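You operate a simulated robot arm through the tools that you are given. There is no shell and no other tool. Be economical: measure what you need, move in short steps, check, and stop when the job is done.

You run a simulated robot arm. Do the job below in one go: nothing can be reset, and whatever is moved stays where it is left.

JOB
Close the four packs that were left open.
Fine: pear juice, tea box and rice jar on the pine shelf; the grey clip on the biscuit bag on the low table; the coffee bag keeps its red clip.

The check looks at the end state, three seconds after you hand in, the way a careful person would. Anything else that was tipped, shoved, dropped, spilled or broken makes it a failure.

ROBOT AND FRAMES
A 6-joint arm with a two-finger parallel gripper on a trunk, on a base that drives. Base frame: it is fixed to the floor where the robot stands at the start and does not move with it; the origin is under the middle of the robot, x ahead of it, y to its left, z up. Lengths are in m, angles in degrees, forces in N, time in s.
With the tool pointing down near the work surface it reaches from about 0.1 to 0.74 m from the robot's upright axis, wherever it stands. Its first joint turns from -166.0 to 166.0 degrees. Places, roughly: bag clip [-1.75, -0.25, 0.5]; biscuit bag [-1.5, -0.25, 0.5]; pear juice carton cap [0.5, 0.1, 0.9]; rice jar lid [0.6, -0.4, 0.9]; tea box lid [0.6, 0, 0.8]. Payload 3.91 kg.
The tool frame sits at the grasp point between the pads (the TCP): z along the fingers, y along the line on which they close. The tips reach 0.03 m beyond it. The gripper opens to 0.11 m. The fingers are 0.02 m wide and 0.01 m thick; the gripper's body (0.048 by 0.112 m) begins 0.055 m behind the TCP.
Orientation is that of the tool frame in the base frame, as [roll, pitch, yaw] about the fixed x, y, z axes, in that order (R = Rz(yaw) Ry(pitch) Rx(roll)). With the fingers straight down and closing along the base's y, the tool's x points along the base's -x, its y along +y and its z along -z.

CONTROLS
- The arm moves only by the tool servo_tool. Its argument "plan" is a list of rows, each a list of 7 numbers: the turn, a rotation vector about the tool's x, y, z in degrees, then the shift along the tool's x, y, z in m, then the opening, from 0 (shut) to 1 (fully open). In form: [[wx, wy, wz, dx, dy, dz, claw], ...]. A call has 1 to 8 rows; each row shifts and turns the commanded pose from where the row before left it, along the tool's axes as they then stand. A row lasts 0.2 s, in which the tool goes at most 0.05 m and 8.6 degrees; a call with a longer step from one row to the next is refused whole, and so is a gripper value outside its range. Where a pose cannot be reached the arm comes as near as it can. A force on the tool above 90 N (or 10 N above the force at the start of the call, whichever is more), or a blocked arm, ends the call early, and 0.2 s more pass. The fingers move at their own pace (about 0.045 m/s each) and stop on an object; they squeeze with about 28 N. The grip force told is the motor's: it shows also when the fingers shut on nothing. Time passes only in rows, and 0.2 s behind the last, so rows that do not move let the fingers close. It gives the time, the measured TCP pose, the force on the tool (base axes), the opening and the grip force at its end, in the units of the frame above (readings bear some noise), with the torque about the TCP (base axes, N m) and any sound that the robot's microphone picked up.
- Cameras (640 x 400 px; columns grow to the right, rows downward): "scene" is now at [0.0005, 0.1171, 1.5335]; the picture's right is [-0.28, -0.96, 0.00], its down [-0.65, 0.19, -0.73] and it looks along [0.70, -0.21, -0.68] (base axes); focal length 284 px, centre (320, 200). "wrist" rides on the gripper at [0.077, 0.007, -0.114] in the tool frame; the picture's right is [-0.09, 1.00, 0.00], its down [-0.80, -0.07, -0.59] and it looks along [-0.59, -0.05, 0.80] (tool axes); focal length 270 px, centre (320, 200). There is no depth. A picture from a camera that has moved, and an enlarged one, comes with that camera's place and axes in the base frame and with its lens. The place of the scene camera against the robot may be out by one fixed shift of up to 0.012 m in any direction.
- get_image(camera): a new picture of that camera. The clock stands still meanwhile.
- raise_lower(by): slides the trunk up (or, below 0, down) by that many m; the arm and the scene camera ride with it, the base frame stays. It gives what a move gives, with no picture.
- drive_base(legs): drives the robot by 1 to 6 legs, each [ahead, turn to the left] in m and degrees, along the robot's own axes; the way and the turn of a leg run together, so that a leg with both is an arc; at most 1.5 m and 180 degrees a leg. The arm and the cameras ride along, it lands a little off, and it stops where it bumps. It gives what a move gives.
- pan_tilt(pan, tilt): turns the head with the scene camera to pan (to the left, within 155 degrees either way) and tilt (down, from -29 to 69), counted from straight ahead of the robot. It gives what a move gives.
- inspect(camera, box): a new picture of the part [left, top, right, bottom] of that camera's present view, enlarged. The clock stands still meanwhile.
- job_done(): hands the job in; it is judged then, once.

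Go step by step. Nothing tells you exact positions but the pictures and the camera data: compare them with the known pose of the tool, close in by small moves and look again before you grip or let go. The budget is 120 turns and 78 pictures, counting those below and the enlarged ones. Unless the task says otherwise, let go and move clear before handing in, and close with one line.

The tools are called as name(argument=value, ...) on one line, values as JSON. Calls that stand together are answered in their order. servo_tool: Moves the arm, as the interface text tells. Its arguments: {"type":"object","properties":{"plan":{"type":"array","items":{"type":"array","items":{"type":"number"}}}},"required":["plan"]} The other tools are called the same way: raise_lower (by) slides the trunk up or down; drive_base (legs) drives the base; pan_tilt (pan, tilt) turns the head that bears the scene camera; get_image (camera) takes a picture; inspect (camera, box) takes an enlarged picture of a part of a camera's view; job_done () hands the job in.

At the start:

```text
time_s: 0.0
ee_pos: [0.3497, -0.0463, 1.2474]
ee_rot: [-180.0, -0.1, -179.2]
wrist_force: [0.3, -0.4, 0.4]
torque: [0.02, 0.04, -0.01]
grip_width: 0.1103
finger_force: 0.1
trunk travel left (down, up): [-0.5, 0.11]
robot x, y, heading: [-0.0007, -0.0092, -0.1]
head pan, tilt: [-16.3, 42.7]
```

scene: 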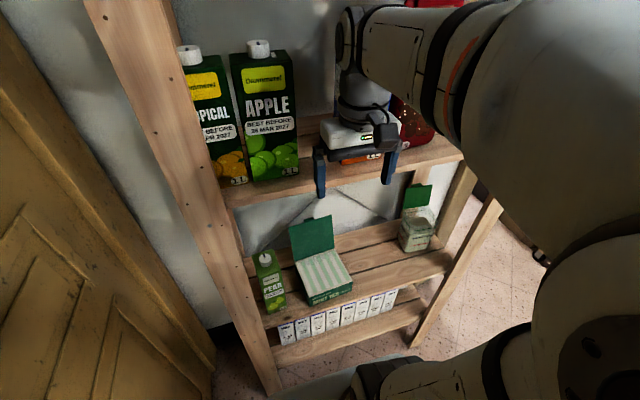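
wrist: 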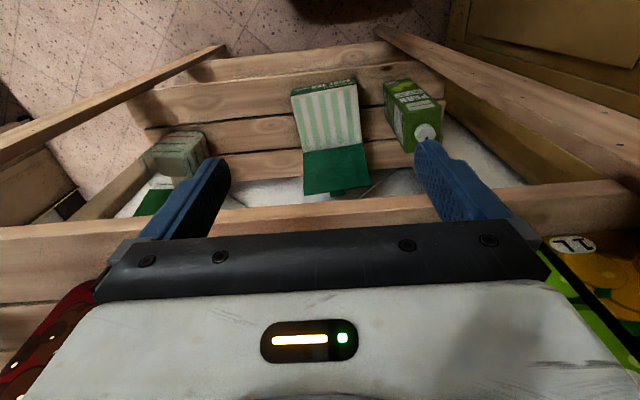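

I see the pine shelf with the pear carton, the open tea box and the rice jar with its lid up. I'll look closer at each one first.

inspect(camera="scene", box=[230, 200, 390, 320])

inspect(camera="scene", box=[370, 170, 470, 270])

inspect(camera="wrist", box=[100, 50, 480, 240])

```text
3.33 times, centred on (310, 260) of scene
camera zoom: at [0.0005, 0.1171, 1.5335], right [-0.28, -0.96, 0.0], down [-0.65, 0.19, -0.73], along [0.7, -0.21, -0.68], focal length 945 px, centre (353, 0)
```

zoom: 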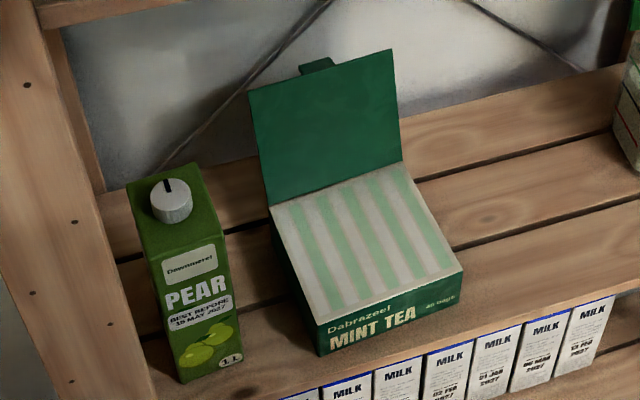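

```text
4.00 times, centred on (420, 220) of scene
camera zoom: at [0.0005, 0.1171, 1.5335], right [-0.28, -0.96, 0.0], down [-0.65, 0.19, -0.73], along [0.7, -0.21, -0.68], focal length 1134 px, centre (-80, 120)
```

zoom: 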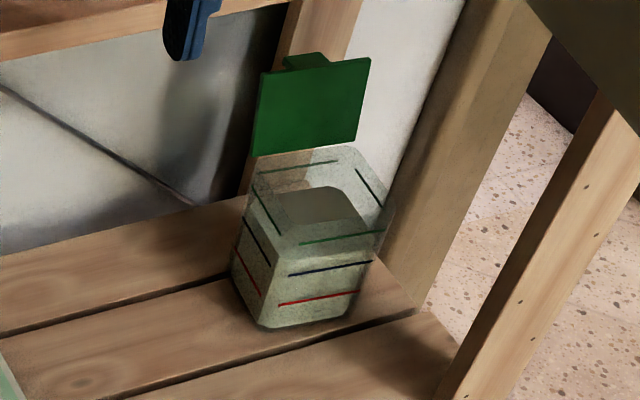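

```text
1.68 times, centred on (290, 145) of wrist
camera zoom: at [0.272, -0.0408, 1.3608], right [0.07, 1.0, 0.0], down [0.8, -0.06, 0.59], along [0.59, -0.04, -0.8], focal length 455 px, centre (370, 293)
```

zoom: 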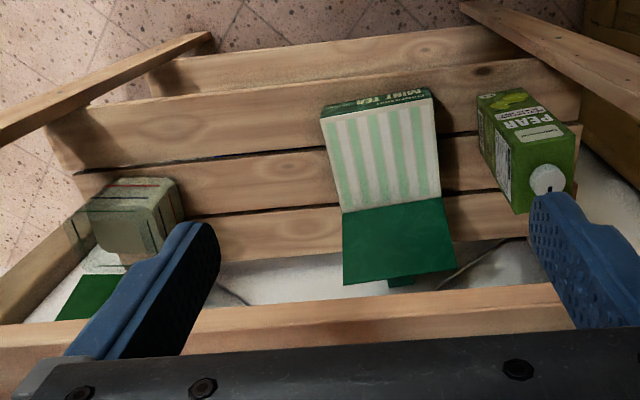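

The pear cap looks to be near (0.46, 0.13, 0.92). The tea box top is at about z 0.71, with its lid standing upright at x≈0.58. I'll lower the trunk to get a second view under the upper shelf.

raise_lower(by=-0.15)

get_image(camera="scene")

get_image(camera="wrist")

```text
time_s: 1.8
ee_pos: [0.3487, -0.046, 1.0961]
ee_rot: [-179.9, -0.1, -179.1]
wrist_force: [1.0, -0.7, 0.4]
torque: [-0.01, -0.01, 0.02]
grip_width: 0.1099
finger_force: 0.1
trunk travel left (down, up): [-0.35, 0.26]
robot x, y, heading: [-0.0006, -0.0107, -0.1]
head pan, tilt: [-16.3, 42.7]
```

```text
72 pictures are left
camera scene: at [0.0005, 0.1171, 1.3835], right [-0.28, -0.96, 0.0], down [-0.65, 0.19, -0.73], along [0.7, -0.21, -0.68], focal length 284 px, centre (320, 200)
```

scene: 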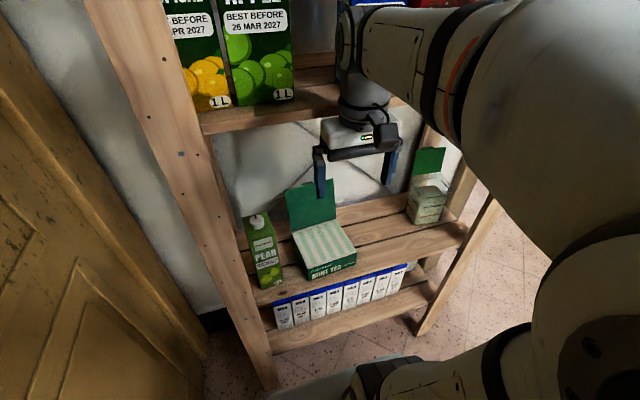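

```text
71 pictures are left
camera wrist: at [0.272, -0.0408, 1.2109], right [0.07, 1.0, 0.0], down [0.8, -0.06, 0.59], along [0.59, -0.04, -0.8], focal length 270 px, centre (320, 200)
```

wrist: 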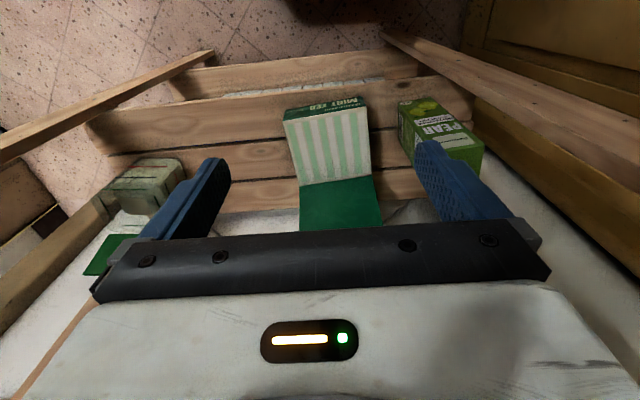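

The upper shelf's front edge is at about x 0.42, z 1.19, so the arm has to come in tilted from the front. I'll check the details of the cap, the jar and the lid.

inspect(camera="scene", box=[235, 200, 295, 240])

inspect(camera="scene", box=[395, 140, 465, 230])

inspect(camera="scene", box=[270, 170, 370, 290])

```text
10.00 times, centred on (265, 220) of scene
camera zoom: at [0.0005, 0.1171, 1.3835], right [-0.28, -0.96, 0.0], down [-0.65, 0.19, -0.73], along [0.7, -0.21, -0.68], focal length 2835 px, centre (870, 0)
```

zoom: 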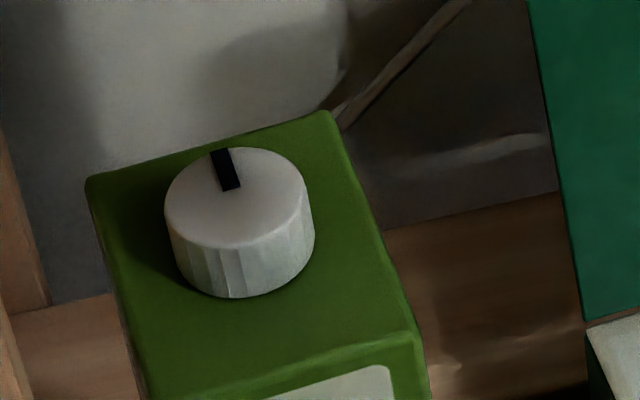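

```text
4.44 times, centred on (430, 185) of scene
camera zoom: at [0.0005, 0.1171, 1.3835], right [-0.28, -0.96, 0.0], down [-0.65, 0.19, -0.73], along [0.7, -0.21, -0.68], focal length 1260 px, centre (-169, 267)
```

zoom: 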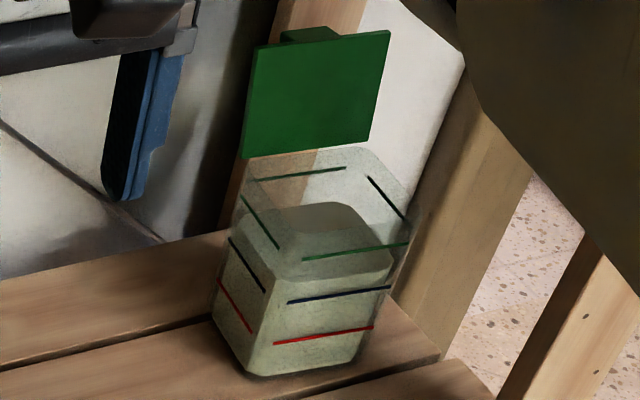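

```text
3.33 times, centred on (320, 230) of scene
camera zoom: at [0.0005, 0.1171, 1.3835], right [-0.28, -0.96, 0.0], down [-0.65, 0.19, -0.73], along [0.7, -0.21, -0.68], focal length 945 px, centre (320, 100)
```

zoom: 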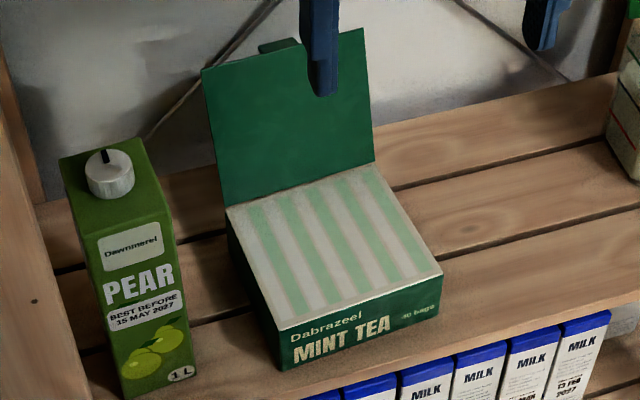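

The pear cap carries a black mark. I'll look at the caps on the closed apple and tropical cartons for reference.

pan_tilt(pan=3, tilt=15)

get_image(camera="scene")

```text
time_s: 2.7
ee_pos: [0.3504, -0.0472, 1.0971]
ee_rot: [180.0, 0.1, -179.2]
wrist_force: [0.2, 1.0, 0.0]
torque: [0.0, -0.03, 0.01]
grip_width: 0.1099
finger_force: 0.1
trunk travel left (down, up): [-0.35, 0.26]
robot x, y, heading: [0.0019, -0.0079, -0.1]
head pan, tilt: [3.0, 15.0]
```

```text
67 pictures are left
camera scene: at [0.0141, 0.1453, 1.4269], right [0.05, -1.0, 0.0], down [-0.26, -0.01, -0.97], along [0.96, 0.05, -0.26], focal length 284 px, centre (320, 200)
```

scene: 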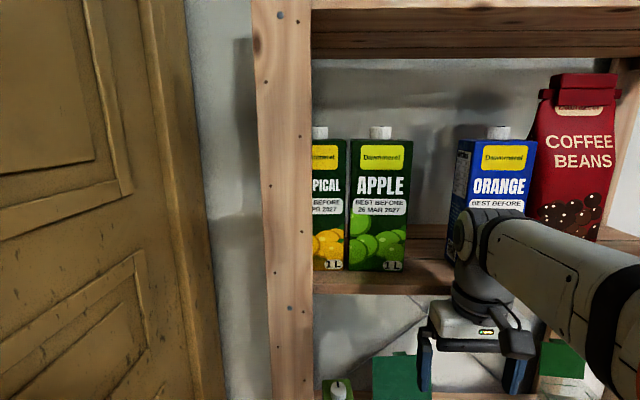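

I'll go back up to the starting height and look at the tops of those caps.

raise_lower(by=0.18)

pan_tilt(pan=0, tilt=25)

inspect(camera="scene", box=[280, 120, 540, 280])

```text
time_s: 4.7
ee_pos: [0.3498, -0.0455, 1.276]
ee_rot: [180.0, 0.0, -179.1]
wrist_force: [0.7, 0.3, -0.6]
torque: [-0.01, 0.04, -0.02]
grip_width: 0.11
finger_force: 0.0
trunk travel left (down, up): [-0.53, 0.08]
robot x, y, heading: [-0.0021, -0.0077, -0.2]
head pan, tilt: [3.0, 15.0]
```

```text
time_s: 5.4
ee_pos: [0.3499, -0.0473, 1.277]
ee_rot: [180.0, 0.0, -179.1]
wrist_force: [-0.8, -0.1, -0.4]
torque: [0.0, 0.03, 0.0]
grip_width: 0.1103
finger_force: 0.3
trunk travel left (down, up): [-0.53, 0.08]
robot x, y, heading: [-0.0006, -0.0107, 0.3]
head pan, tilt: [0.0, 25.0]
```

```text
2.46 times, centred on (410, 200) of scene
camera zoom: at [0.0129, 0.1405, 1.5908], right [0.0, -1.0, 0.0], down [-0.42, 0.0, -0.91], along [0.91, 0.0, -0.42], focal length 698 px, centre (98, 200)
```

zoom: 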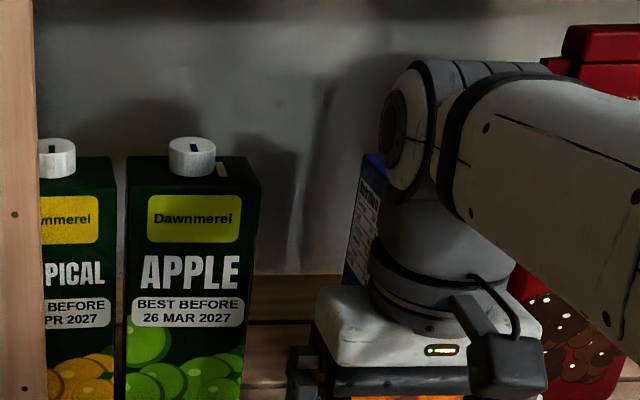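

inspect(camera="scene", box=[290, 170, 390, 200])

```text
6.40 times, centred on (340, 185) of scene
camera zoom: at [0.0129, 0.1405, 1.5908], right [0.0, -1.0, 0.0], down [-0.42, 0.0, -0.91], along [0.91, 0.0, -0.42], focal length 1814 px, centre (192, 296)
```

zoom: 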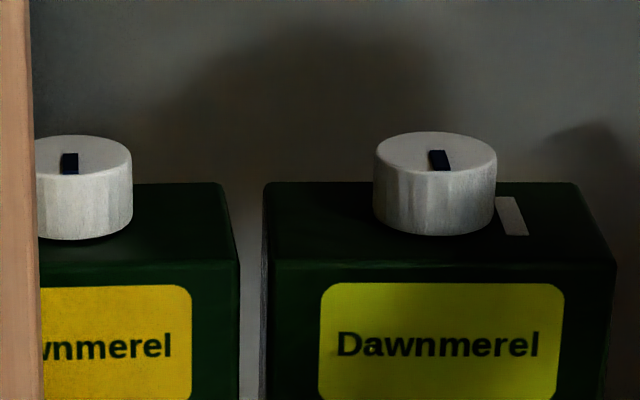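

The closed caps have their marks toward the front, and the apple carton also has a light reference mark on its top. I'll look for the same on the pear carton from the wrist camera.

inspect(camera="wrist", box=[380, 80, 460, 160])

```text
5.00 times, centred on (420, 120) of wrist
camera zoom: at [0.272, -0.0408, 1.3908], right [0.07, 1.0, 0.0], down [0.8, -0.06, 0.59], along [0.59, -0.04, -0.8], focal length 1351 px, centre (-180, 600)
```

zoom: 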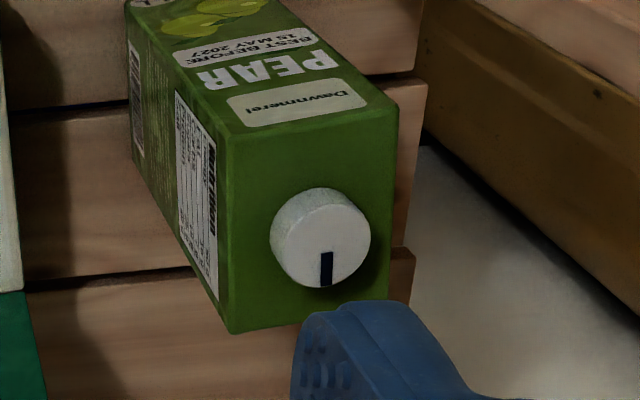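

The pear's mark points to the back. I'll do the tea box first: lower the trunk, tilt the tool about 45° forward, and then look again.

raise_lower(by=-0.27)

servo_tool(plan=[[0, -8, 0, 0, 0, 0, 0.8], [0, -8, 0, 0, 0, 0, 0.8], [0, -8, 0, 0, 0, 0, 0.8], [0, -8, 0, 0, 0, 0, 0.8], [0, -8, 0, 0, 0, 0, 0.8], [0, -5, 0, 0, 0, 0, 0.8]])

pan_tilt(pan=-10, tilt=40)

get_image(camera="scene")

get_image(camera="wrist")

```text
time_s: 8.1
ee_pos: [0.3503, -0.0456, 1.0064]
ee_rot: [180.0, 0.0, -179.1]
wrist_force: [-0.7, 0.6, -0.6]
torque: [-0.01, 0.0, -0.01]
grip_width: 0.11
finger_force: 0.0
trunk travel left (down, up): [-0.26, 0.35]
robot x, y, heading: [-0.0013, -0.0096, -0.1]
head pan, tilt: [0.0, 25.0]
```

```text
time_s: 9.3
ee_pos: [0.3753, -0.0503, 0.953]
ee_rot: [177.4, 25.5, 179.9]
wrist_force: [0.6, 0.3, -0.4]
torque: [0.02, -0.01, -0.01]
grip_width: 0.088
finger_force: 0.1
trunk travel left (down, up): [-0.26, 0.35]
robot x, y, heading: [-0.0004, -0.0067, -0.1]
head pan, tilt: [0.0, 25.0]
stopped in row 5: the arm was blocked; the commanded pose is now the measured one
```

```text
time_s: 10.0
ee_pos: [0.3765, -0.0487, 0.9549]
ee_rot: [177.5, 25.7, 180.0]
wrist_force: [0.6, -0.1, 0.3]
torque: [-0.02, 0.01, -0.02]
grip_width: 0.0881
finger_force: 0.0
trunk travel left (down, up): [-0.26, 0.35]
robot x, y, heading: [0.0024, -0.0133, -0.1]
head pan, tilt: [-10.0, 40.0]
```

```text
63 pictures are left
camera scene: at [0.0045, 0.1257, 1.2974], right [-0.17, -0.98, 0.0], down [-0.63, 0.11, -0.77], along [0.75, -0.13, -0.64], focal length 284 px, centre (320, 200)
```

scene: 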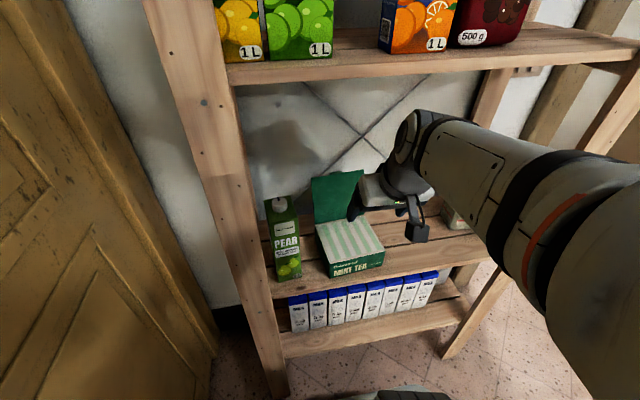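

```text
62 pictures are left
camera wrist: at [0.2553, -0.0482, 1.0235], right [0.06, 0.99, 0.08], down [0.47, -0.1, 0.88], along [0.88, -0.02, -0.47], focal length 270 px, centre (320, 200)
```

wrist: 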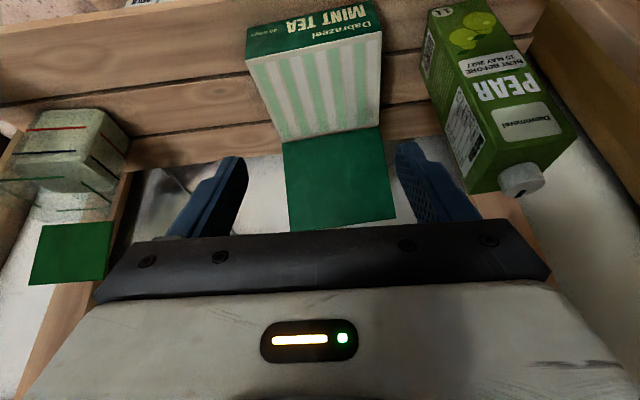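

The arm is folded too tightly to tilt further. I'll back the base up by 0.2 m to give it room and then continue the tilt.

drive_base(legs=[[-0.2, 0]])

servo_tool(plan=[[0, 0, 0, 0, 0, 0.04, 0.8], [0, 0, 0, 0, 0, 0.04, 0.8], [0, -8, 0, 0.02, 0, 0, 0.8], [0, -8, 0, 0.02, 0, 0, 0.8], [0, 0, 0, 0, 0, 0, 0.8]])

```text
time_s: 11.6
ee_pos: [0.1727, -0.0499, 0.954]
ee_rot: [177.4, 25.6, 179.9]
wrist_force: [0.4, 0.4, -0.3]
torque: [0.01, -0.01, 0.0]
grip_width: 0.088
finger_force: 0.0
trunk travel left (down, up): [-0.26, 0.35]
robot x, y, heading: [-0.2003, -0.0114, -0.3]
head pan, tilt: [-10.0, 40.0]
```

```text
time_s: 12.8
ee_pos: [0.1994, -0.052, 0.8875]
ee_rot: [176.9, 41.5, 178.9]
wrist_force: [0.3, 0.3, -0.2]
torque: [0.01, -0.04, -0.02]
grip_width: 0.0879
finger_force: 0.1
out of reach, approached as far as the arm can: row 4
trunk travel left (down, up): [-0.26, 0.35]
robot x, y, heading: [-0.2028, -0.0053, 0.1]
head pan, tilt: [-10.0, 40.0]
```

I can extend from here. I'll move up and forward to stand in front of the tea lid, then look.

servo_tool(plan=[[0, -0.5, 0, -0.034, 0.001, 0.0156, 0.8], [0, -0.5, 0, -0.034, 0.001, 0.0156, 0.8], [0, -0.5, 0, -0.034, 0.001, 0.0156, 0.8], [0, -0.5, 0, -0.034, 0.001, 0.0156, 0.8], [0, -0.5, 0, -0.034, 0.001, 0.0156, 0.8], [0, -0.5, 0, -0.034, 0.001, 0.0156, 0.8], [0, -0.5, 0, -0.034, 0.001, 0.0156, 0.8]])

get_image(camera="scene")

get_image(camera="wrist")

```text
time_s: 14.4
ee_pos: [0.4486, -0.0444, 0.971]
ee_rot: [176.7, 45.1, 178.7]
wrist_force: [0.8, -0.1, 0.1]
torque: [-0.02, 0.0, 0.03]
grip_width: 0.0876
finger_force: 0.1
trunk travel left (down, up): [-0.26, 0.35]
robot x, y, heading: [-0.2042, -0.0093, -0.1]
head pan, tilt: [-10.0, 40.0]
```

```text
61 pictures are left
camera scene: at [-0.1974, 0.1259, 1.2974], right [-0.17, -0.98, 0.0], down [-0.63, 0.11, -0.77], along [0.75, -0.13, -0.64], focal length 284 px, centre (320, 200)
```

scene: 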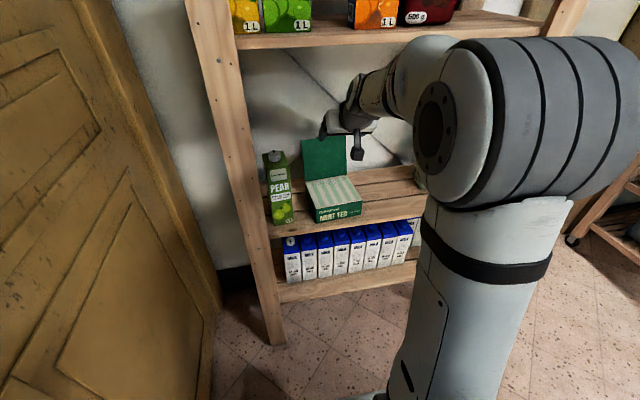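

```text
60 pictures are left
camera wrist: at [0.312, -0.0412, 0.9971], right [0.05, 0.99, 0.1], down [0.15, -0.11, 0.98], along [0.99, -0.03, -0.15], focal length 270 px, centre (320, 200)
```

wrist: 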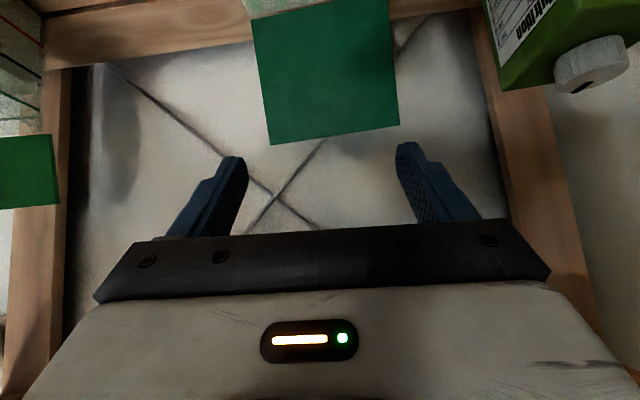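

The lid's top edge is at z≈0.89 and spans y from -0.095 to 0.04. I'll tilt to 60° to stay clear of the upper shelf and carry the fingertips over the lid.

servo_tool(plan=[[0, -7.5, 0, 0, 0, 0, 0.8], [0, -7.5, 0, 0, 0, 0, 0.8], [0, 0, 0, -0.0098, 0.0034, 0.0327, 0.8], [0, 0, 0, -0.0098, 0.0034, 0.0327, 0.8], [0, 0, 0, -0.0098, 0.0034, 0.0327, 0.8], [0, 0, 0, -0.0098, 0.0034, 0.0327, 0.8], [0, 0, 0, -0.0098, 0.0034, 0.0327, 0.8]])

inspect(camera="scene", box=[240, 80, 440, 230])

```text
time_s: 16.0
ee_pos: [0.6139, -0.023, 0.9319]
ee_rot: [175.1, 60.1, 176.8]
wrist_force: [0.3, 0.4, 0.4]
torque: [0.0, -0.01, -0.01]
grip_width: 0.0878
finger_force: 0.2
trunk travel left (down, up): [-0.26, 0.35]
robot x, y, heading: [-0.1995, -0.008, -0.0]
head pan, tilt: [-10.0, 40.0]
```

```text
2.67 times, centred on (340, 155) of scene
camera zoom: at [-0.1973, 0.1259, 1.2974], right [-0.17, -0.98, 0.0], down [-0.63, 0.11, -0.77], along [0.75, -0.13, -0.64], focal length 756 px, centre (267, 320)
```

zoom: 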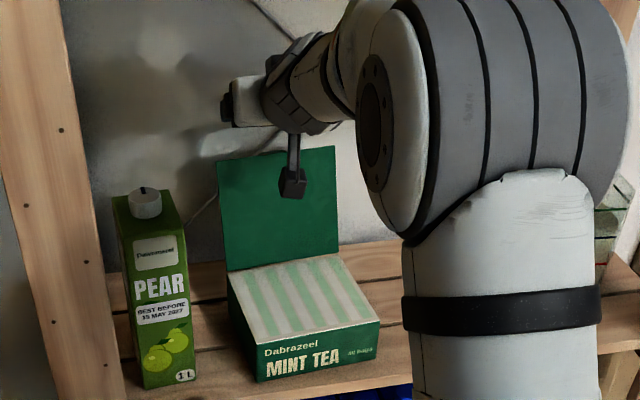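

The fingers are over and behind the lid. I'll lower them 3 cm behind it and pull forward.

servo_tool(plan=[[0, 0, 0, 0.013, -0.001, 0.0075, 0.8], [0, 0, 0, 0.013, -0.001, 0.0075, 0.8], [0, 0, 0, 0.008, 0, -0.0139, 0.8], [0, 0, 0, 0.008, 0, -0.0139, 0.8], [0, 0, 0, 0.008, 0, -0.0139, 0.8], [0, 0, 0, 0.008, 0, -0.0139, 0.8]])

inspect(camera="scene", box=[240, 80, 440, 230])

```text
time_s: 17.4
ee_pos: [0.547, -0.0252, 0.9012]
ee_rot: [175.2, 59.8, 176.9]
wrist_force: [-0.5, 0.3, 0.6]
torque: [-0.01, -0.02, 0.0]
grip_width: 0.088
finger_force: 0.0
trunk travel left (down, up): [-0.26, 0.35]
robot x, y, heading: [-0.1968, -0.0077, -0.1]
head pan, tilt: [-10.0, 40.0]
```

```text
2.67 times, centred on (340, 155) of scene
camera zoom: at [-0.1972, 0.1259, 1.2971], right [-0.17, -0.98, 0.0], down [-0.63, 0.11, -0.77], along [0.75, -0.13, -0.64], focal length 756 px, centre (267, 320)
```

zoom: 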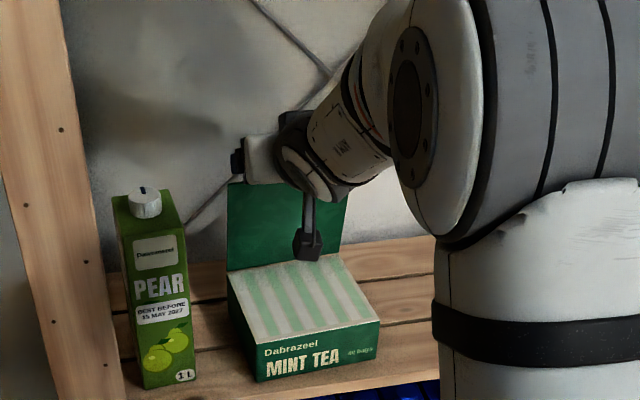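

The lid is coming forward. I'll keep pulling.

servo_tool(plan=[[0, 0, 0, 0.0108, 0, -0.0111, 0.8], [0, 0, 0, 0.0108, 0, -0.0111, 0.8], [0, 0, 0, 0.0108, 0, -0.0111, 0.8], [0, 0, 0, 0.0108, 0, -0.0111, 0.8]])

inspect(camera="scene", box=[240, 80, 440, 230])

get_image(camera="wrist")

```text
time_s: 18.4
ee_pos: [0.489, -0.0255, 0.8877]
ee_rot: [175.3, 60.1, 177.0]
wrist_force: [0.5, 0.6, 0.0]
torque: [-0.04, 0.01, -0.02]
grip_width: 0.0882
finger_force: 0.1
trunk travel left (down, up): [-0.26, 0.35]
robot x, y, heading: [-0.2012, -0.0096, -0.1]
head pan, tilt: [-10.0, 40.0]
```

```text
2.67 times, centred on (340, 155) of scene
camera zoom: at [-0.1972, 0.1259, 1.2974], right [-0.17, -0.98, 0.0], down [-0.63, 0.11, -0.77], along [0.75, -0.13, -0.64], focal length 756 px, centre (267, 320)
```

zoom: 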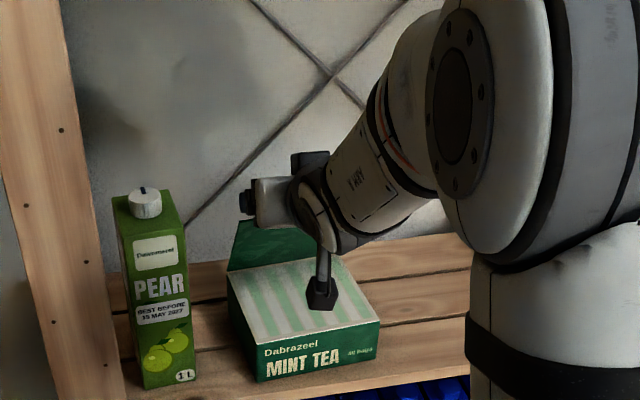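

```text
56 pictures are left
camera wrist: at [0.35, -0.0208, 0.8778], right [0.03, 0.99, 0.12], down [-0.11, -0.11, 0.99], along [0.99, -0.04, 0.11], focal length 270 px, centre (320, 200)
```

wrist: 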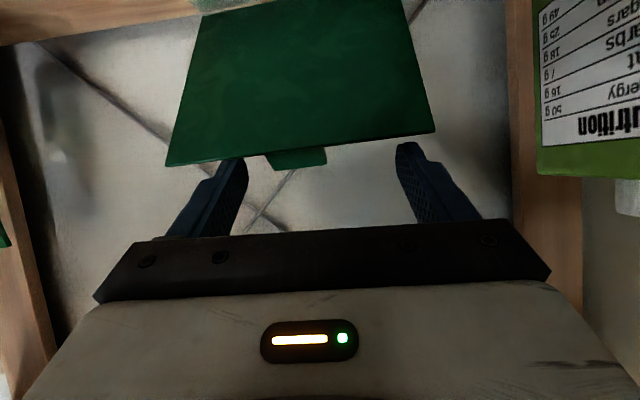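

The lid leans toward me with the fingertips behind it. I'll follow the arc forward and down.

servo_tool(plan=[[0, 0, 0, 0.0206, 0, 0.0003, 0.8], [0, 0, 0, 0.0206, 0, 0.0003, 0.8], [0, 0, 0, 0.0206, 0, 0.0003, 0.8], [0, 0, 0, 0.0238, 0, -0.0042, 0.8], [0, 0, 0, 0.0238, 0, -0.0042, 0.8], [0, 0, 0, 0, 0, 0, 0.8]])

get_image(camera="wrist")

inspect(camera="scene", box=[240, 80, 440, 230])

```text
time_s: 19.8
ee_pos: [0.428, -0.041, 0.802]
ee_rot: [174.8, 59.9, 176.8]
wrist_force: [-0.2, -0.2, 0.0]
torque: [-0.01, -0.01, 0.01]
grip_width: 0.088
finger_force: 0.0
out of reach, approached as far as the arm can: row 3, 4, 5
trunk travel left (down, up): [-0.26, 0.35]
robot x, y, heading: [-0.2039, -0.0052, -0.1]
head pan, tilt: [-10.0, 40.0]
```

```text
55 pictures are left
camera wrist: at [0.2896, -0.0378, 0.7933], right [0.02, 0.99, 0.12], down [-0.11, -0.12, 0.99], along [0.99, -0.03, 0.11], focal length 270 px, centre (320, 200)
```

wrist: 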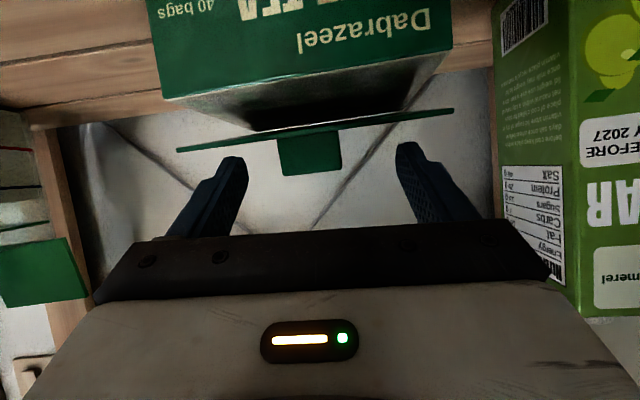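

```text
2.67 times, centred on (340, 155) of scene
camera zoom: at [-0.1973, 0.1259, 1.2975], right [-0.17, -0.98, 0.0], down [-0.63, 0.11, -0.77], along [0.75, -0.13, -0.64], focal length 756 px, centre (267, 320)
```

zoom: 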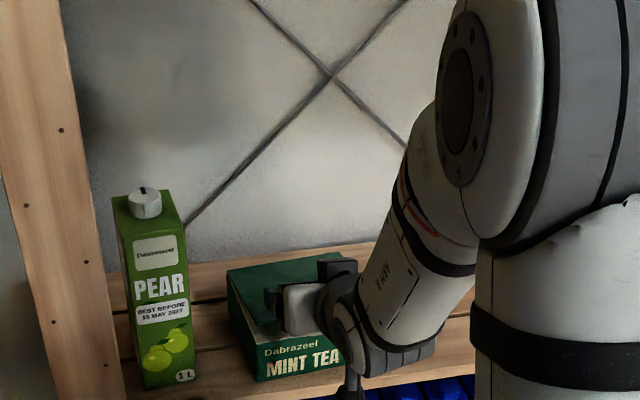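

The lid is almost shut. I'll lift off, lower the trunk to regain reach, and then press the lid down.

servo_tool(plan=[[0, 0, 0, -0.029, 0, -0.0167, 0.8], [0, 0, 0, -0.029, 0, -0.0167, 0.8], [0, 0, 0, -0.029, 0, -0.0167, 0.8], [0, 0, 0, -0.0157, 0.008, 0.0293, 0.8], [0, 0, 0, 0, 0, 0, 0.8]])

raise_lower(by=-0.1)

get_image(camera="wrist")

```text
time_s: 21.0
ee_pos: [0.4621, -0.0364, 0.9016]
ee_rot: [175.4, 60.1, 176.9]
wrist_force: [0.5, -0.7, 0.4]
torque: [-0.02, 0.03, -0.01]
grip_width: 0.0879
finger_force: 0.0
trunk travel left (down, up): [-0.26, 0.35]
robot x, y, heading: [-0.2031, -0.0091, -0.4]
head pan, tilt: [-10.0, 40.0]
```

```text
time_s: 22.4
ee_pos: [0.4612, -0.0364, 0.802]
ee_rot: [175.1, 60.0, 177.0]
wrist_force: [0.5, 0.1, -0.3]
torque: [0.0, 0.0, 0.02]
grip_width: 0.0881
finger_force: 0.1
trunk travel left (down, up): [-0.16, 0.45]
robot x, y, heading: [-0.202, -0.0094, 0.3]
head pan, tilt: [-10.0, 40.0]
```

```text
53 pictures are left
camera wrist: at [0.3232, -0.0321, 0.7918], right [0.03, 0.99, 0.12], down [-0.11, -0.11, 0.99], along [0.99, -0.04, 0.11], focal length 270 px, centre (320, 200)
```

wrist: 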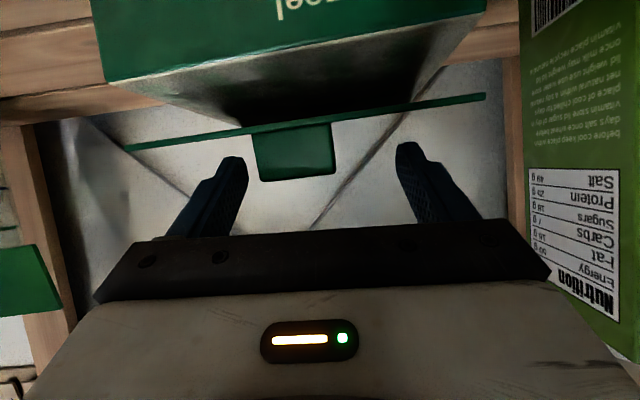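

The lid stays put on its hinge. I'll press down in steps while watching the force.

servo_tool(plan=[[0, 0, 0, 0.0104, 0, 0.006, 0.8], [0, 0, 0, 0.0104, 0, 0.006, 0.8], [0, 0, 0, 0.0104, 0, 0.006, 0.8], [0, 0, 0, 0.0104, 0, 0.006, 0.8], [0, 0, 0, 0.0104, 0, 0.006, 0.8]])

get_image(camera="wrist")

```text
time_s: 23.6
ee_pos: [0.4684, -0.0351, 0.7735]
ee_rot: [175.7, 63.8, 177.6]
wrist_force: [-7.6, -2.0, 55.6]
torque: [-3.12, -2.42, -1.2]
grip_width: 0.088
finger_force: 0.1
trunk travel left (down, up): [-0.16, 0.45]
robot x, y, heading: [-0.2036, -0.0104, -0.2]
head pan, tilt: [-10.0, 40.0]
stopped in row 5: the force on the tool passed its limit (the readings are from after the stop); the commanded pose is now the measured one
```

```text
52 pictures are left
camera wrist: at [0.3308, -0.0311, 0.7547], right [0.01, 0.99, 0.11], down [-0.18, -0.11, 0.98], along [0.98, -0.03, 0.17], focal length 270 px, centre (320, 200)
```

wrist: 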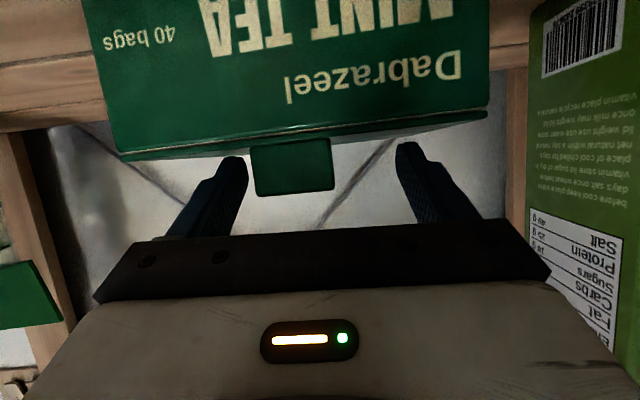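

The tips are pressing on the lid near one finger. I'll back off upward and see how far it closed.

servo_tool(plan=[[0, 0, 0, -0.026, 0, -0.012, 0.8], [0, 0, 0, -0.026, 0, -0.012, 0.8], [0, 0, 0, 0.0, 0, -0.04, 0.8]])

inspect(camera="wrist", box=[80, 0, 560, 240])

inspect(camera="scene", box=[260, 120, 400, 230])

```text
time_s: 24.4
ee_pos: [0.4343, -0.0371, 0.8371]
ee_rot: [175.5, 62.2, 177.2]
wrist_force: [0.4, 0.3, -0.5]
torque: [0.0, -0.01, 0.02]
grip_width: 0.0882
finger_force: 0.1
trunk travel left (down, up): [-0.16, 0.45]
robot x, y, heading: [-0.1977, -0.0083, -0.2]
head pan, tilt: [-10.0, 40.0]
```

```text
1.33 times, centred on (320, 120) of wrist
camera zoom: at [0.2967, -0.0345, 0.8219], right [0.02, 0.99, 0.11], down [-0.15, -0.11, 0.98], along [0.99, -0.04, 0.15], focal length 360 px, centre (320, 307)
```

zoom: 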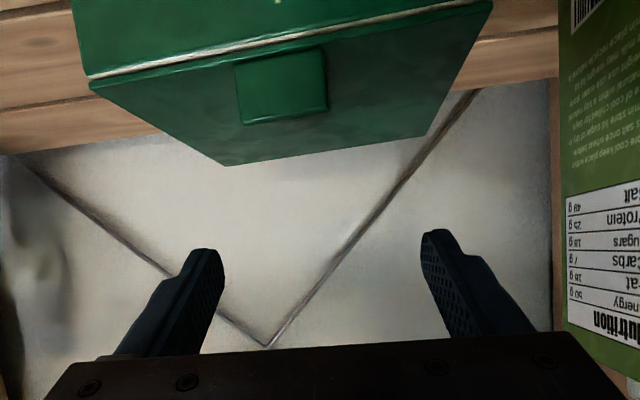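

```text
3.64 times, centred on (330, 175) of scene
camera zoom: at [-0.1968, 0.1259, 1.1973], right [-0.17, -0.98, 0.0], down [-0.63, 0.11, -0.77], along [0.75, -0.13, -0.64], focal length 1031 px, centre (284, 291)
```

zoom: 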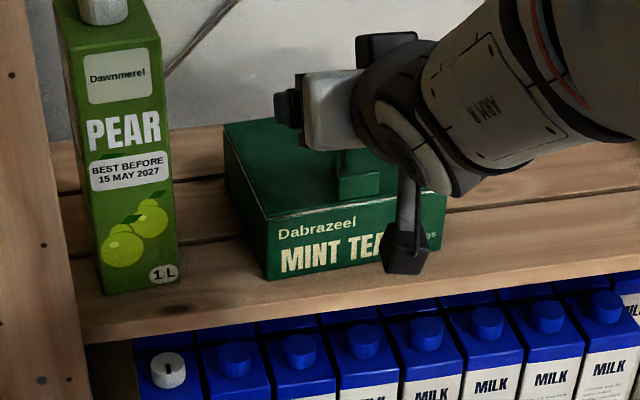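

The tea box looks closed. The pear cap comes next: I'll raise the trunk, turn the tool so the hand comes from the right front, and flatten the tilt.

raise_lower(by=0.12)

servo_tool(plan=[[-6.62, 0, -3.52, 0, 0, 0, 0.6], [-6.62, 0, -3.52, 0, 0, 0, 0.6], [-6.62, 0, -3.52, 0, 0, 0, 0.6], [-6.62, 0, -3.52, 0, 0, 0, 0.6], [-6.62, 0, -3.52, 0, 0, 0, 0.6], [-6.62, 0, -3.52, 0, 0, 0, 0.6], [-6.62, 0, -3.52, 0, 0, 0, 0.6]])

```text
time_s: 25.9
ee_pos: [0.4353, -0.0384, 0.9578]
ee_rot: [175.5, 62.3, 177.3]
wrist_force: [-0.2, -1.3, 0.1]
torque: [0.04, 0.02, -0.03]
grip_width: 0.0882
finger_force: 0.2
trunk travel left (down, up): [-0.28, 0.33]
robot x, y, heading: [-0.2035, -0.0086, -0.0]
head pan, tilt: [-10.0, 40.0]
```

```text
time_s: 27.5
ee_pos: [0.4349, -0.0383, 0.9574]
ee_rot: [177.7, 63.8, -128.2]
wrist_force: [-0.5, 0.2, 1.0]
torque: [0.0, -0.01, -0.04]
grip_width: 0.0662
finger_force: 0.1
trunk travel left (down, up): [-0.28, 0.33]
robot x, y, heading: [-0.1997, -0.0121, -0.0]
head pan, tilt: [-10.0, 40.0]
```

servo_tool(plan=[[0, -7, 0, 0, 0, 0, 0.6], [0, -7, 0, 0, 0, 0, 0.6], [0, -7, 0, 0, 0, 0, 0.6], [0, 0, 0, 0, 0, 0.02, 0.6]])

get_image(camera="wrist")

get_image(camera="scene")

```text
time_s: 28.5
ee_pos: [0.4471, -0.0228, 0.9547]
ee_rot: [169.1, 84.7, -137.1]
wrist_force: [0.2, 0.2, 0.3]
torque: [-0.01, 0.01, -0.01]
grip_width: 0.066
finger_force: 0.0
trunk travel left (down, up): [-0.28, 0.33]
robot x, y, heading: [-0.2024, -0.0118, -0.1]
head pan, tilt: [-10.0, 40.0]
```

```text
49 pictures are left
camera wrist: at [0.3683, -0.1155, 0.8887], right [-0.8, 0.59, 0.1], down [-0.24, -0.47, 0.85], along [0.55, 0.65, 0.52], focal length 270 px, centre (320, 200)
```

wrist: 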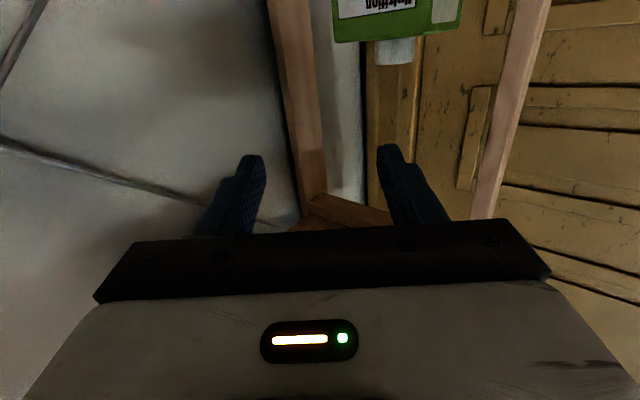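

```text
48 pictures are left
camera scene: at [-0.1974, 0.1257, 1.3175], right [-0.17, -0.98, 0.0], down [-0.63, 0.11, -0.77], along [0.75, -0.13, -0.64], focal length 284 px, centre (320, 200)
```

scene: 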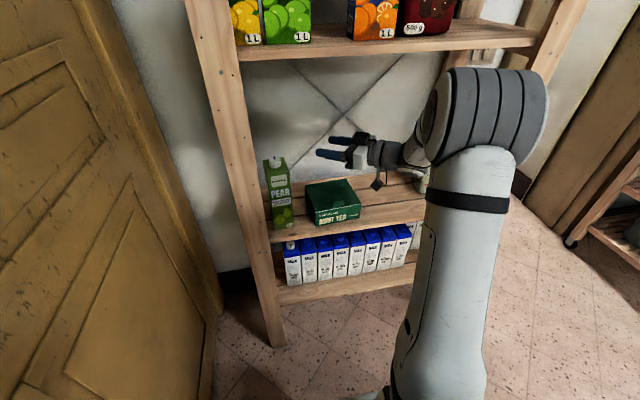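

The tea box is shut. In the wrist view the cap sits at about (0.47, 0.126, 0.908). I'll line up sideways, then move close and check.

servo_tool(plan=[[0, 0, 0, 0.01, 0.034, 0, 0.6], [0, 0, 0, 0.01, 0.0345, 0, 0.6], [0, 0, 0, 0.008, 0, 0.035, 0.6], [0, 0, 0, 0, 0, 0.03, 0.6], [0, 0, 0, 0, 0, 0, 0.6]])

get_image(camera="wrist")

inspect(camera="scene", box=[240, 120, 360, 200])

```text
time_s: 29.7
ee_pos: [0.4268, 0.0688, 0.9239]
ee_rot: [169.1, 84.9, -137.1]
wrist_force: [0.1, 1.4, 0.0]
torque: [0.01, -0.03, 0.04]
grip_width: 0.0658
finger_force: 0.1
trunk travel left (down, up): [-0.28, 0.33]
robot x, y, heading: [-0.1983, -0.0116, -0.3]
head pan, tilt: [-10.0, 40.0]
```

```text
47 pictures are left
camera wrist: at [0.349, -0.0239, 0.857], right [-0.8, 0.59, 0.1], down [-0.24, -0.47, 0.85], along [0.55, 0.65, 0.52], focal length 270 px, centre (320, 200)
```

wrist: 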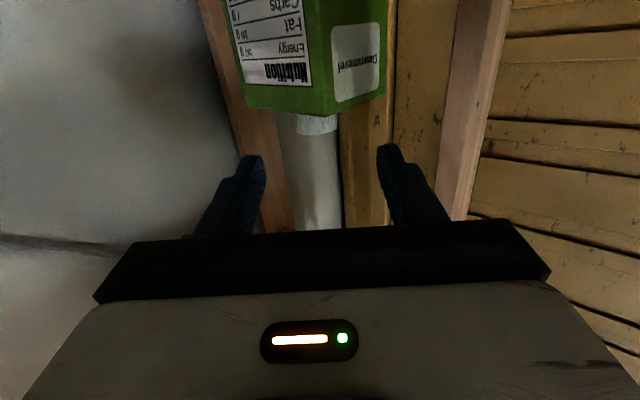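

```text
5.00 times, centred on (300, 160) of scene
camera zoom: at [-0.1972, 0.1261, 1.3174], right [-0.17, -0.98, 0.0], down [-0.63, 0.11, -0.77], along [0.75, -0.13, -0.64], focal length 1418 px, centre (420, 400)
```

zoom: 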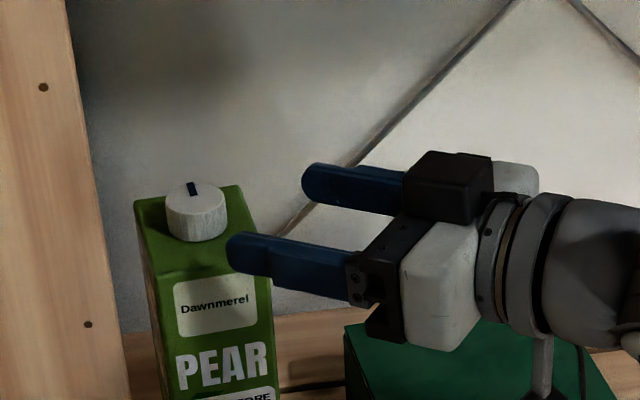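

Laterally I'm lined up and the cap is 7 cm ahead. I'll go in around it.

servo_tool(plan=[[0, 0, 0, 0, -0.001, 0.025, 0.6], [0, 0, 0, 0, -0.001, 0.025, 0.6], [0, 0, 0, 0, 0, 0.022, 0.6], [0, 0, 0, 0, 0, 0, 0.6]])

inspect(camera="scene", box=[250, 130, 330, 190])

```text
time_s: 30.7
ee_pos: [0.4716, 0.1253, 0.9178]
ee_rot: [169.1, 84.8, -137.2]
wrist_force: [-0.2, 0.0, 0.0]
torque: [-0.02, 0.05, 0.0]
grip_width: 0.0659
finger_force: 0.1
trunk travel left (down, up): [-0.28, 0.33]
robot x, y, heading: [-0.2045, -0.0092, -0.3]
head pan, tilt: [-10.0, 40.0]
```

```text
6.67 times, centred on (290, 160) of scene
camera zoom: at [-0.1972, 0.126, 1.3174], right [-0.17, -0.98, 0.0], down [-0.63, 0.11, -0.77], along [0.75, -0.13, -0.64], focal length 1890 px, centre (520, 467)
```

zoom: 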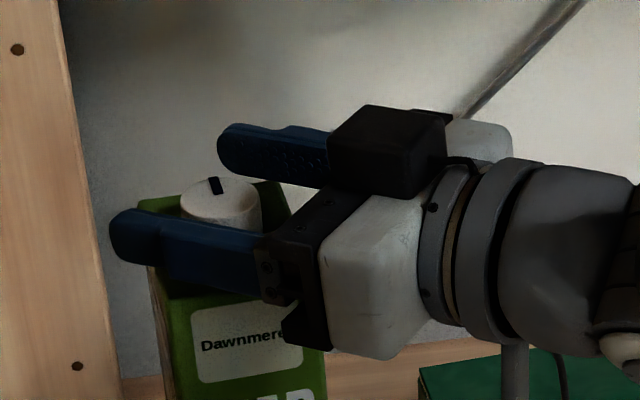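

The cap is between the fingers, so I'll close on it.

servo_tool(plan=[[0, 0, 0, 0, 0, 0, 0.2], [0, 0, 0, 0, 0, 0, 0.2], [0, 0, 0, 0, 0, 0, 0.2], [0, 0, 0, 0, 0, 0, 0.2]])

```text
time_s: 31.7
ee_pos: [0.4709, 0.1252, 0.9177]
ee_rot: [169.2, 84.7, -137.0]
wrist_force: [0.8, -0.2, 0.7]
torque: [0.0, -0.09, -0.01]
grip_width: 0.0294
finger_force: 27.4
trunk travel left (down, up): [-0.28, 0.33]
robot x, y, heading: [-0.2014, -0.0089, -0.2]
head pan, tilt: [-10.0, 40.0]
```

I've gripped the cap (2.9 cm). I'll turn it clockwise seen from above and watch the torque.

servo_tool(plan=[[5.98, -0.11, 0.54, 0, 0, 0, 0.2], [5.98, -0.11, 0.54, 0, 0, 0, 0.2], [5.98, -0.11, 0.54, 0, 0, 0, 0.2], [5.98, -0.11, 0.54, 0, 0, 0, 0.2], [0, 0, 0, 0, 0, 0, 0.2]])

inspect(camera="scene", box=[250, 130, 330, 190])

```text
time_s: 32.9
ee_pos: [0.4712, 0.1262, 0.918]
ee_rot: [169.4, 84.8, -161.1]
wrist_force: [-1.5, 0.2, 1.7]
torque: [-0.01, 0.02, 0.03]
grip_width: 0.0295
finger_force: 28.5
trunk travel left (down, up): [-0.28, 0.33]
robot x, y, heading: [-0.2017, -0.0072, -0.3]
head pan, tilt: [-10.0, 40.0]
```

```text
6.67 times, centred on (290, 160) of scene
camera zoom: at [-0.1976, 0.126, 1.3174], right [-0.17, -0.98, 0.0], down [-0.63, 0.11, -0.77], along [0.75, -0.13, -0.64], focal length 1890 px, centre (520, 467)
```

zoom: 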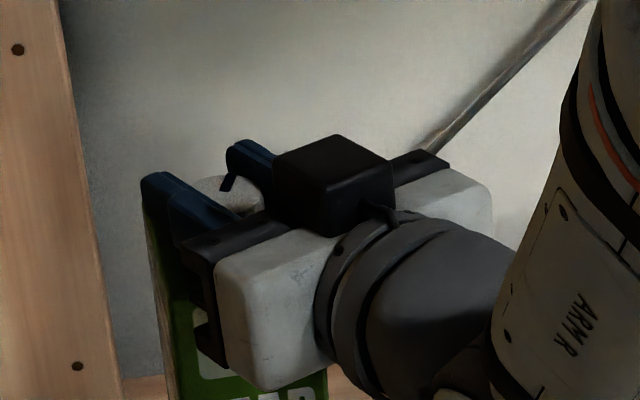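

The cap turns freely and its mark is moving clockwise. I'll go another 20°, then open, swing back and regrip.

servo_tool(plan=[[6.5, -0.12, 0.59, 0, 0, 0, 0.2], [6.5, -0.12, 0.59, 0, 0, 0, 0.2], [6.5, -0.12, 0.59, 0, 0, 0, 0.2], [0, 0, 0, 0, 0, 0, 0.2]])

```text
time_s: 33.9
ee_pos: [0.4723, 0.123, 0.9189]
ee_rot: [168.7, 84.6, -170.9]
wrist_force: [-1.9, 0.7, 0.0]
torque: [-0.06, 0.01, -0.02]
grip_width: 0.0297
finger_force: 28.1
out of reach, approached as far as the arm can: row 2, 3
trunk travel left (down, up): [-0.28, 0.33]
robot x, y, heading: [-0.202, -0.0107, -0.2]
head pan, tilt: [-10.0, 40.0]
```

The joint range ends here. I'll open, swing back counterclockwise around the cap and regrip.

servo_tool(plan=[[0, 0, 0, 0, 0, 0, 0.6], [0, 0, 0, 0, 0, 0, 0.6], [-7.97, 0.14, -0.72, 0, 0, 0, 0.6], [-7.97, 0.14, -0.72, 0, 0, 0, 0.6], [-7.97, 0.14, -0.72, 0, 0, 0, 0.6], [-7.97, 0.14, -0.72, 0, 0, 0, 0.6], [-7.97, 0.14, -0.72, 0, 0, 0, 0.6], [-7.97, 0.14, -0.72, 0, 0, 0, 0.6]])

inspect(camera="scene", box=[250, 130, 330, 190])

```text
time_s: 35.7
ee_pos: [0.4716, 0.126, 0.9169]
ee_rot: [168.7, 84.7, -122.7]
wrist_force: [-0.2, 0.5, 0.1]
torque: [-0.01, 0.0, 0.0]
grip_width: 0.0659
finger_force: 0.1
trunk travel left (down, up): [-0.28, 0.33]
robot x, y, heading: [-0.1992, -0.0072, 0.0]
head pan, tilt: [-10.0, 40.0]
```

```text
6.67 times, centred on (290, 160) of scene
camera zoom: at [-0.1974, 0.126, 1.3174], right [-0.17, -0.98, 0.0], down [-0.63, 0.11, -0.77], along [0.75, -0.13, -0.64], focal length 1890 px, centre (520, 467)
```

zoom: 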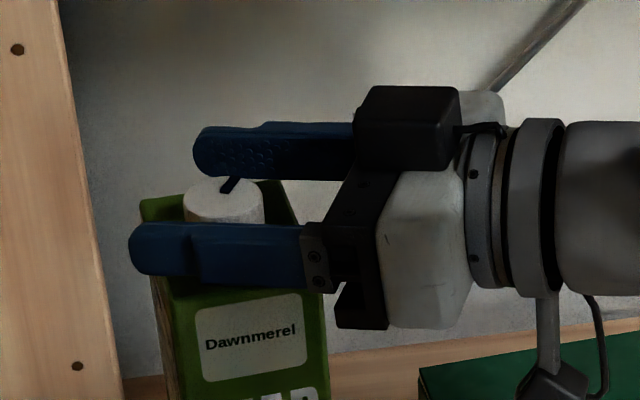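

servo_tool(plan=[[-7.97, 0.14, -0.72, 0, 0, 0, 0.6], [-7.97, 0.14, -0.72, 0, 0, 0, 0.6], [-7.97, 0.14, -0.72, 0, 0, 0, 0.6], [0, 0, 0, 0, 0, 0, 0.2], [0, 0, 0, 0, 0, 0, 0.2], [0, 0, 0, 0, 0, 0, 0.2], [0, 0, 0, 0, 0, 0, 0.2]])

servo_tool(plan=[[7.97, -0.14, 0.72, 0, 0, 0, 0.2], [7.97, -0.14, 0.72, 0, 0, 0, 0.2], [7.97, -0.14, 0.72, 0, 0, 0, 0.2], [7.97, -0.14, 0.72, 0, 0, 0, 0.2], [7.97, -0.14, 0.72, 0, 0, 0, 0.2], [7.97, -0.14, 0.72, 0, 0, 0, 0.2], [7.97, -0.14, 0.72, 0, 0, 0, 0.2]])

inspect(camera="scene", box=[250, 130, 330, 190])

```text
time_s: 37.3
ee_pos: [0.4718, 0.1245, 0.9167]
ee_rot: [168.6, 84.8, -98.9]
wrist_force: [0.9, -0.6, 0.4]
torque: [-0.02, -0.16, -0.02]
grip_width: 0.0307
finger_force: 27.7
trunk travel left (down, up): [-0.28, 0.33]
robot x, y, heading: [-0.2, -0.009, -0.2]
head pan, tilt: [-10.0, 40.0]
```

```text
time_s: 38.9
ee_pos: [0.4723, 0.1244, 0.9163]
ee_rot: [168.5, 84.6, -155.1]
wrist_force: [0.2, -0.3, -0.3]
torque: [-0.03, 0.01, 0.04]
grip_width: 0.0301
finger_force: 28.4
trunk travel left (down, up): [-0.28, 0.33]
robot x, y, heading: [-0.2039, -0.0089, -0.0]
head pan, tilt: [-10.0, 40.0]
```

```text
6.67 times, centred on (290, 160) of scene
camera zoom: at [-0.1967, 0.1259, 1.3174], right [-0.17, -0.98, 0.0], down [-0.63, 0.11, -0.77], along [0.75, -0.13, -0.64], focal length 1890 px, centre (520, 467)
```

zoom: 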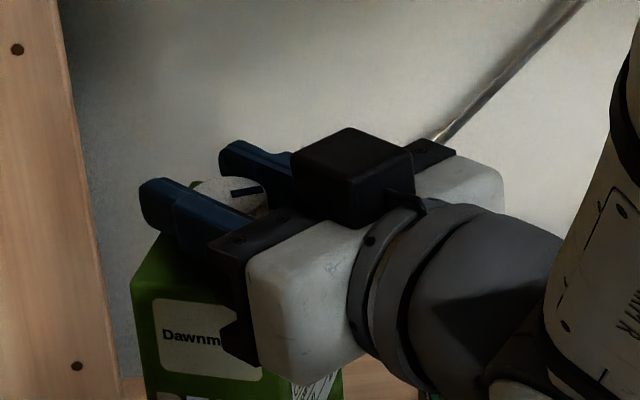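

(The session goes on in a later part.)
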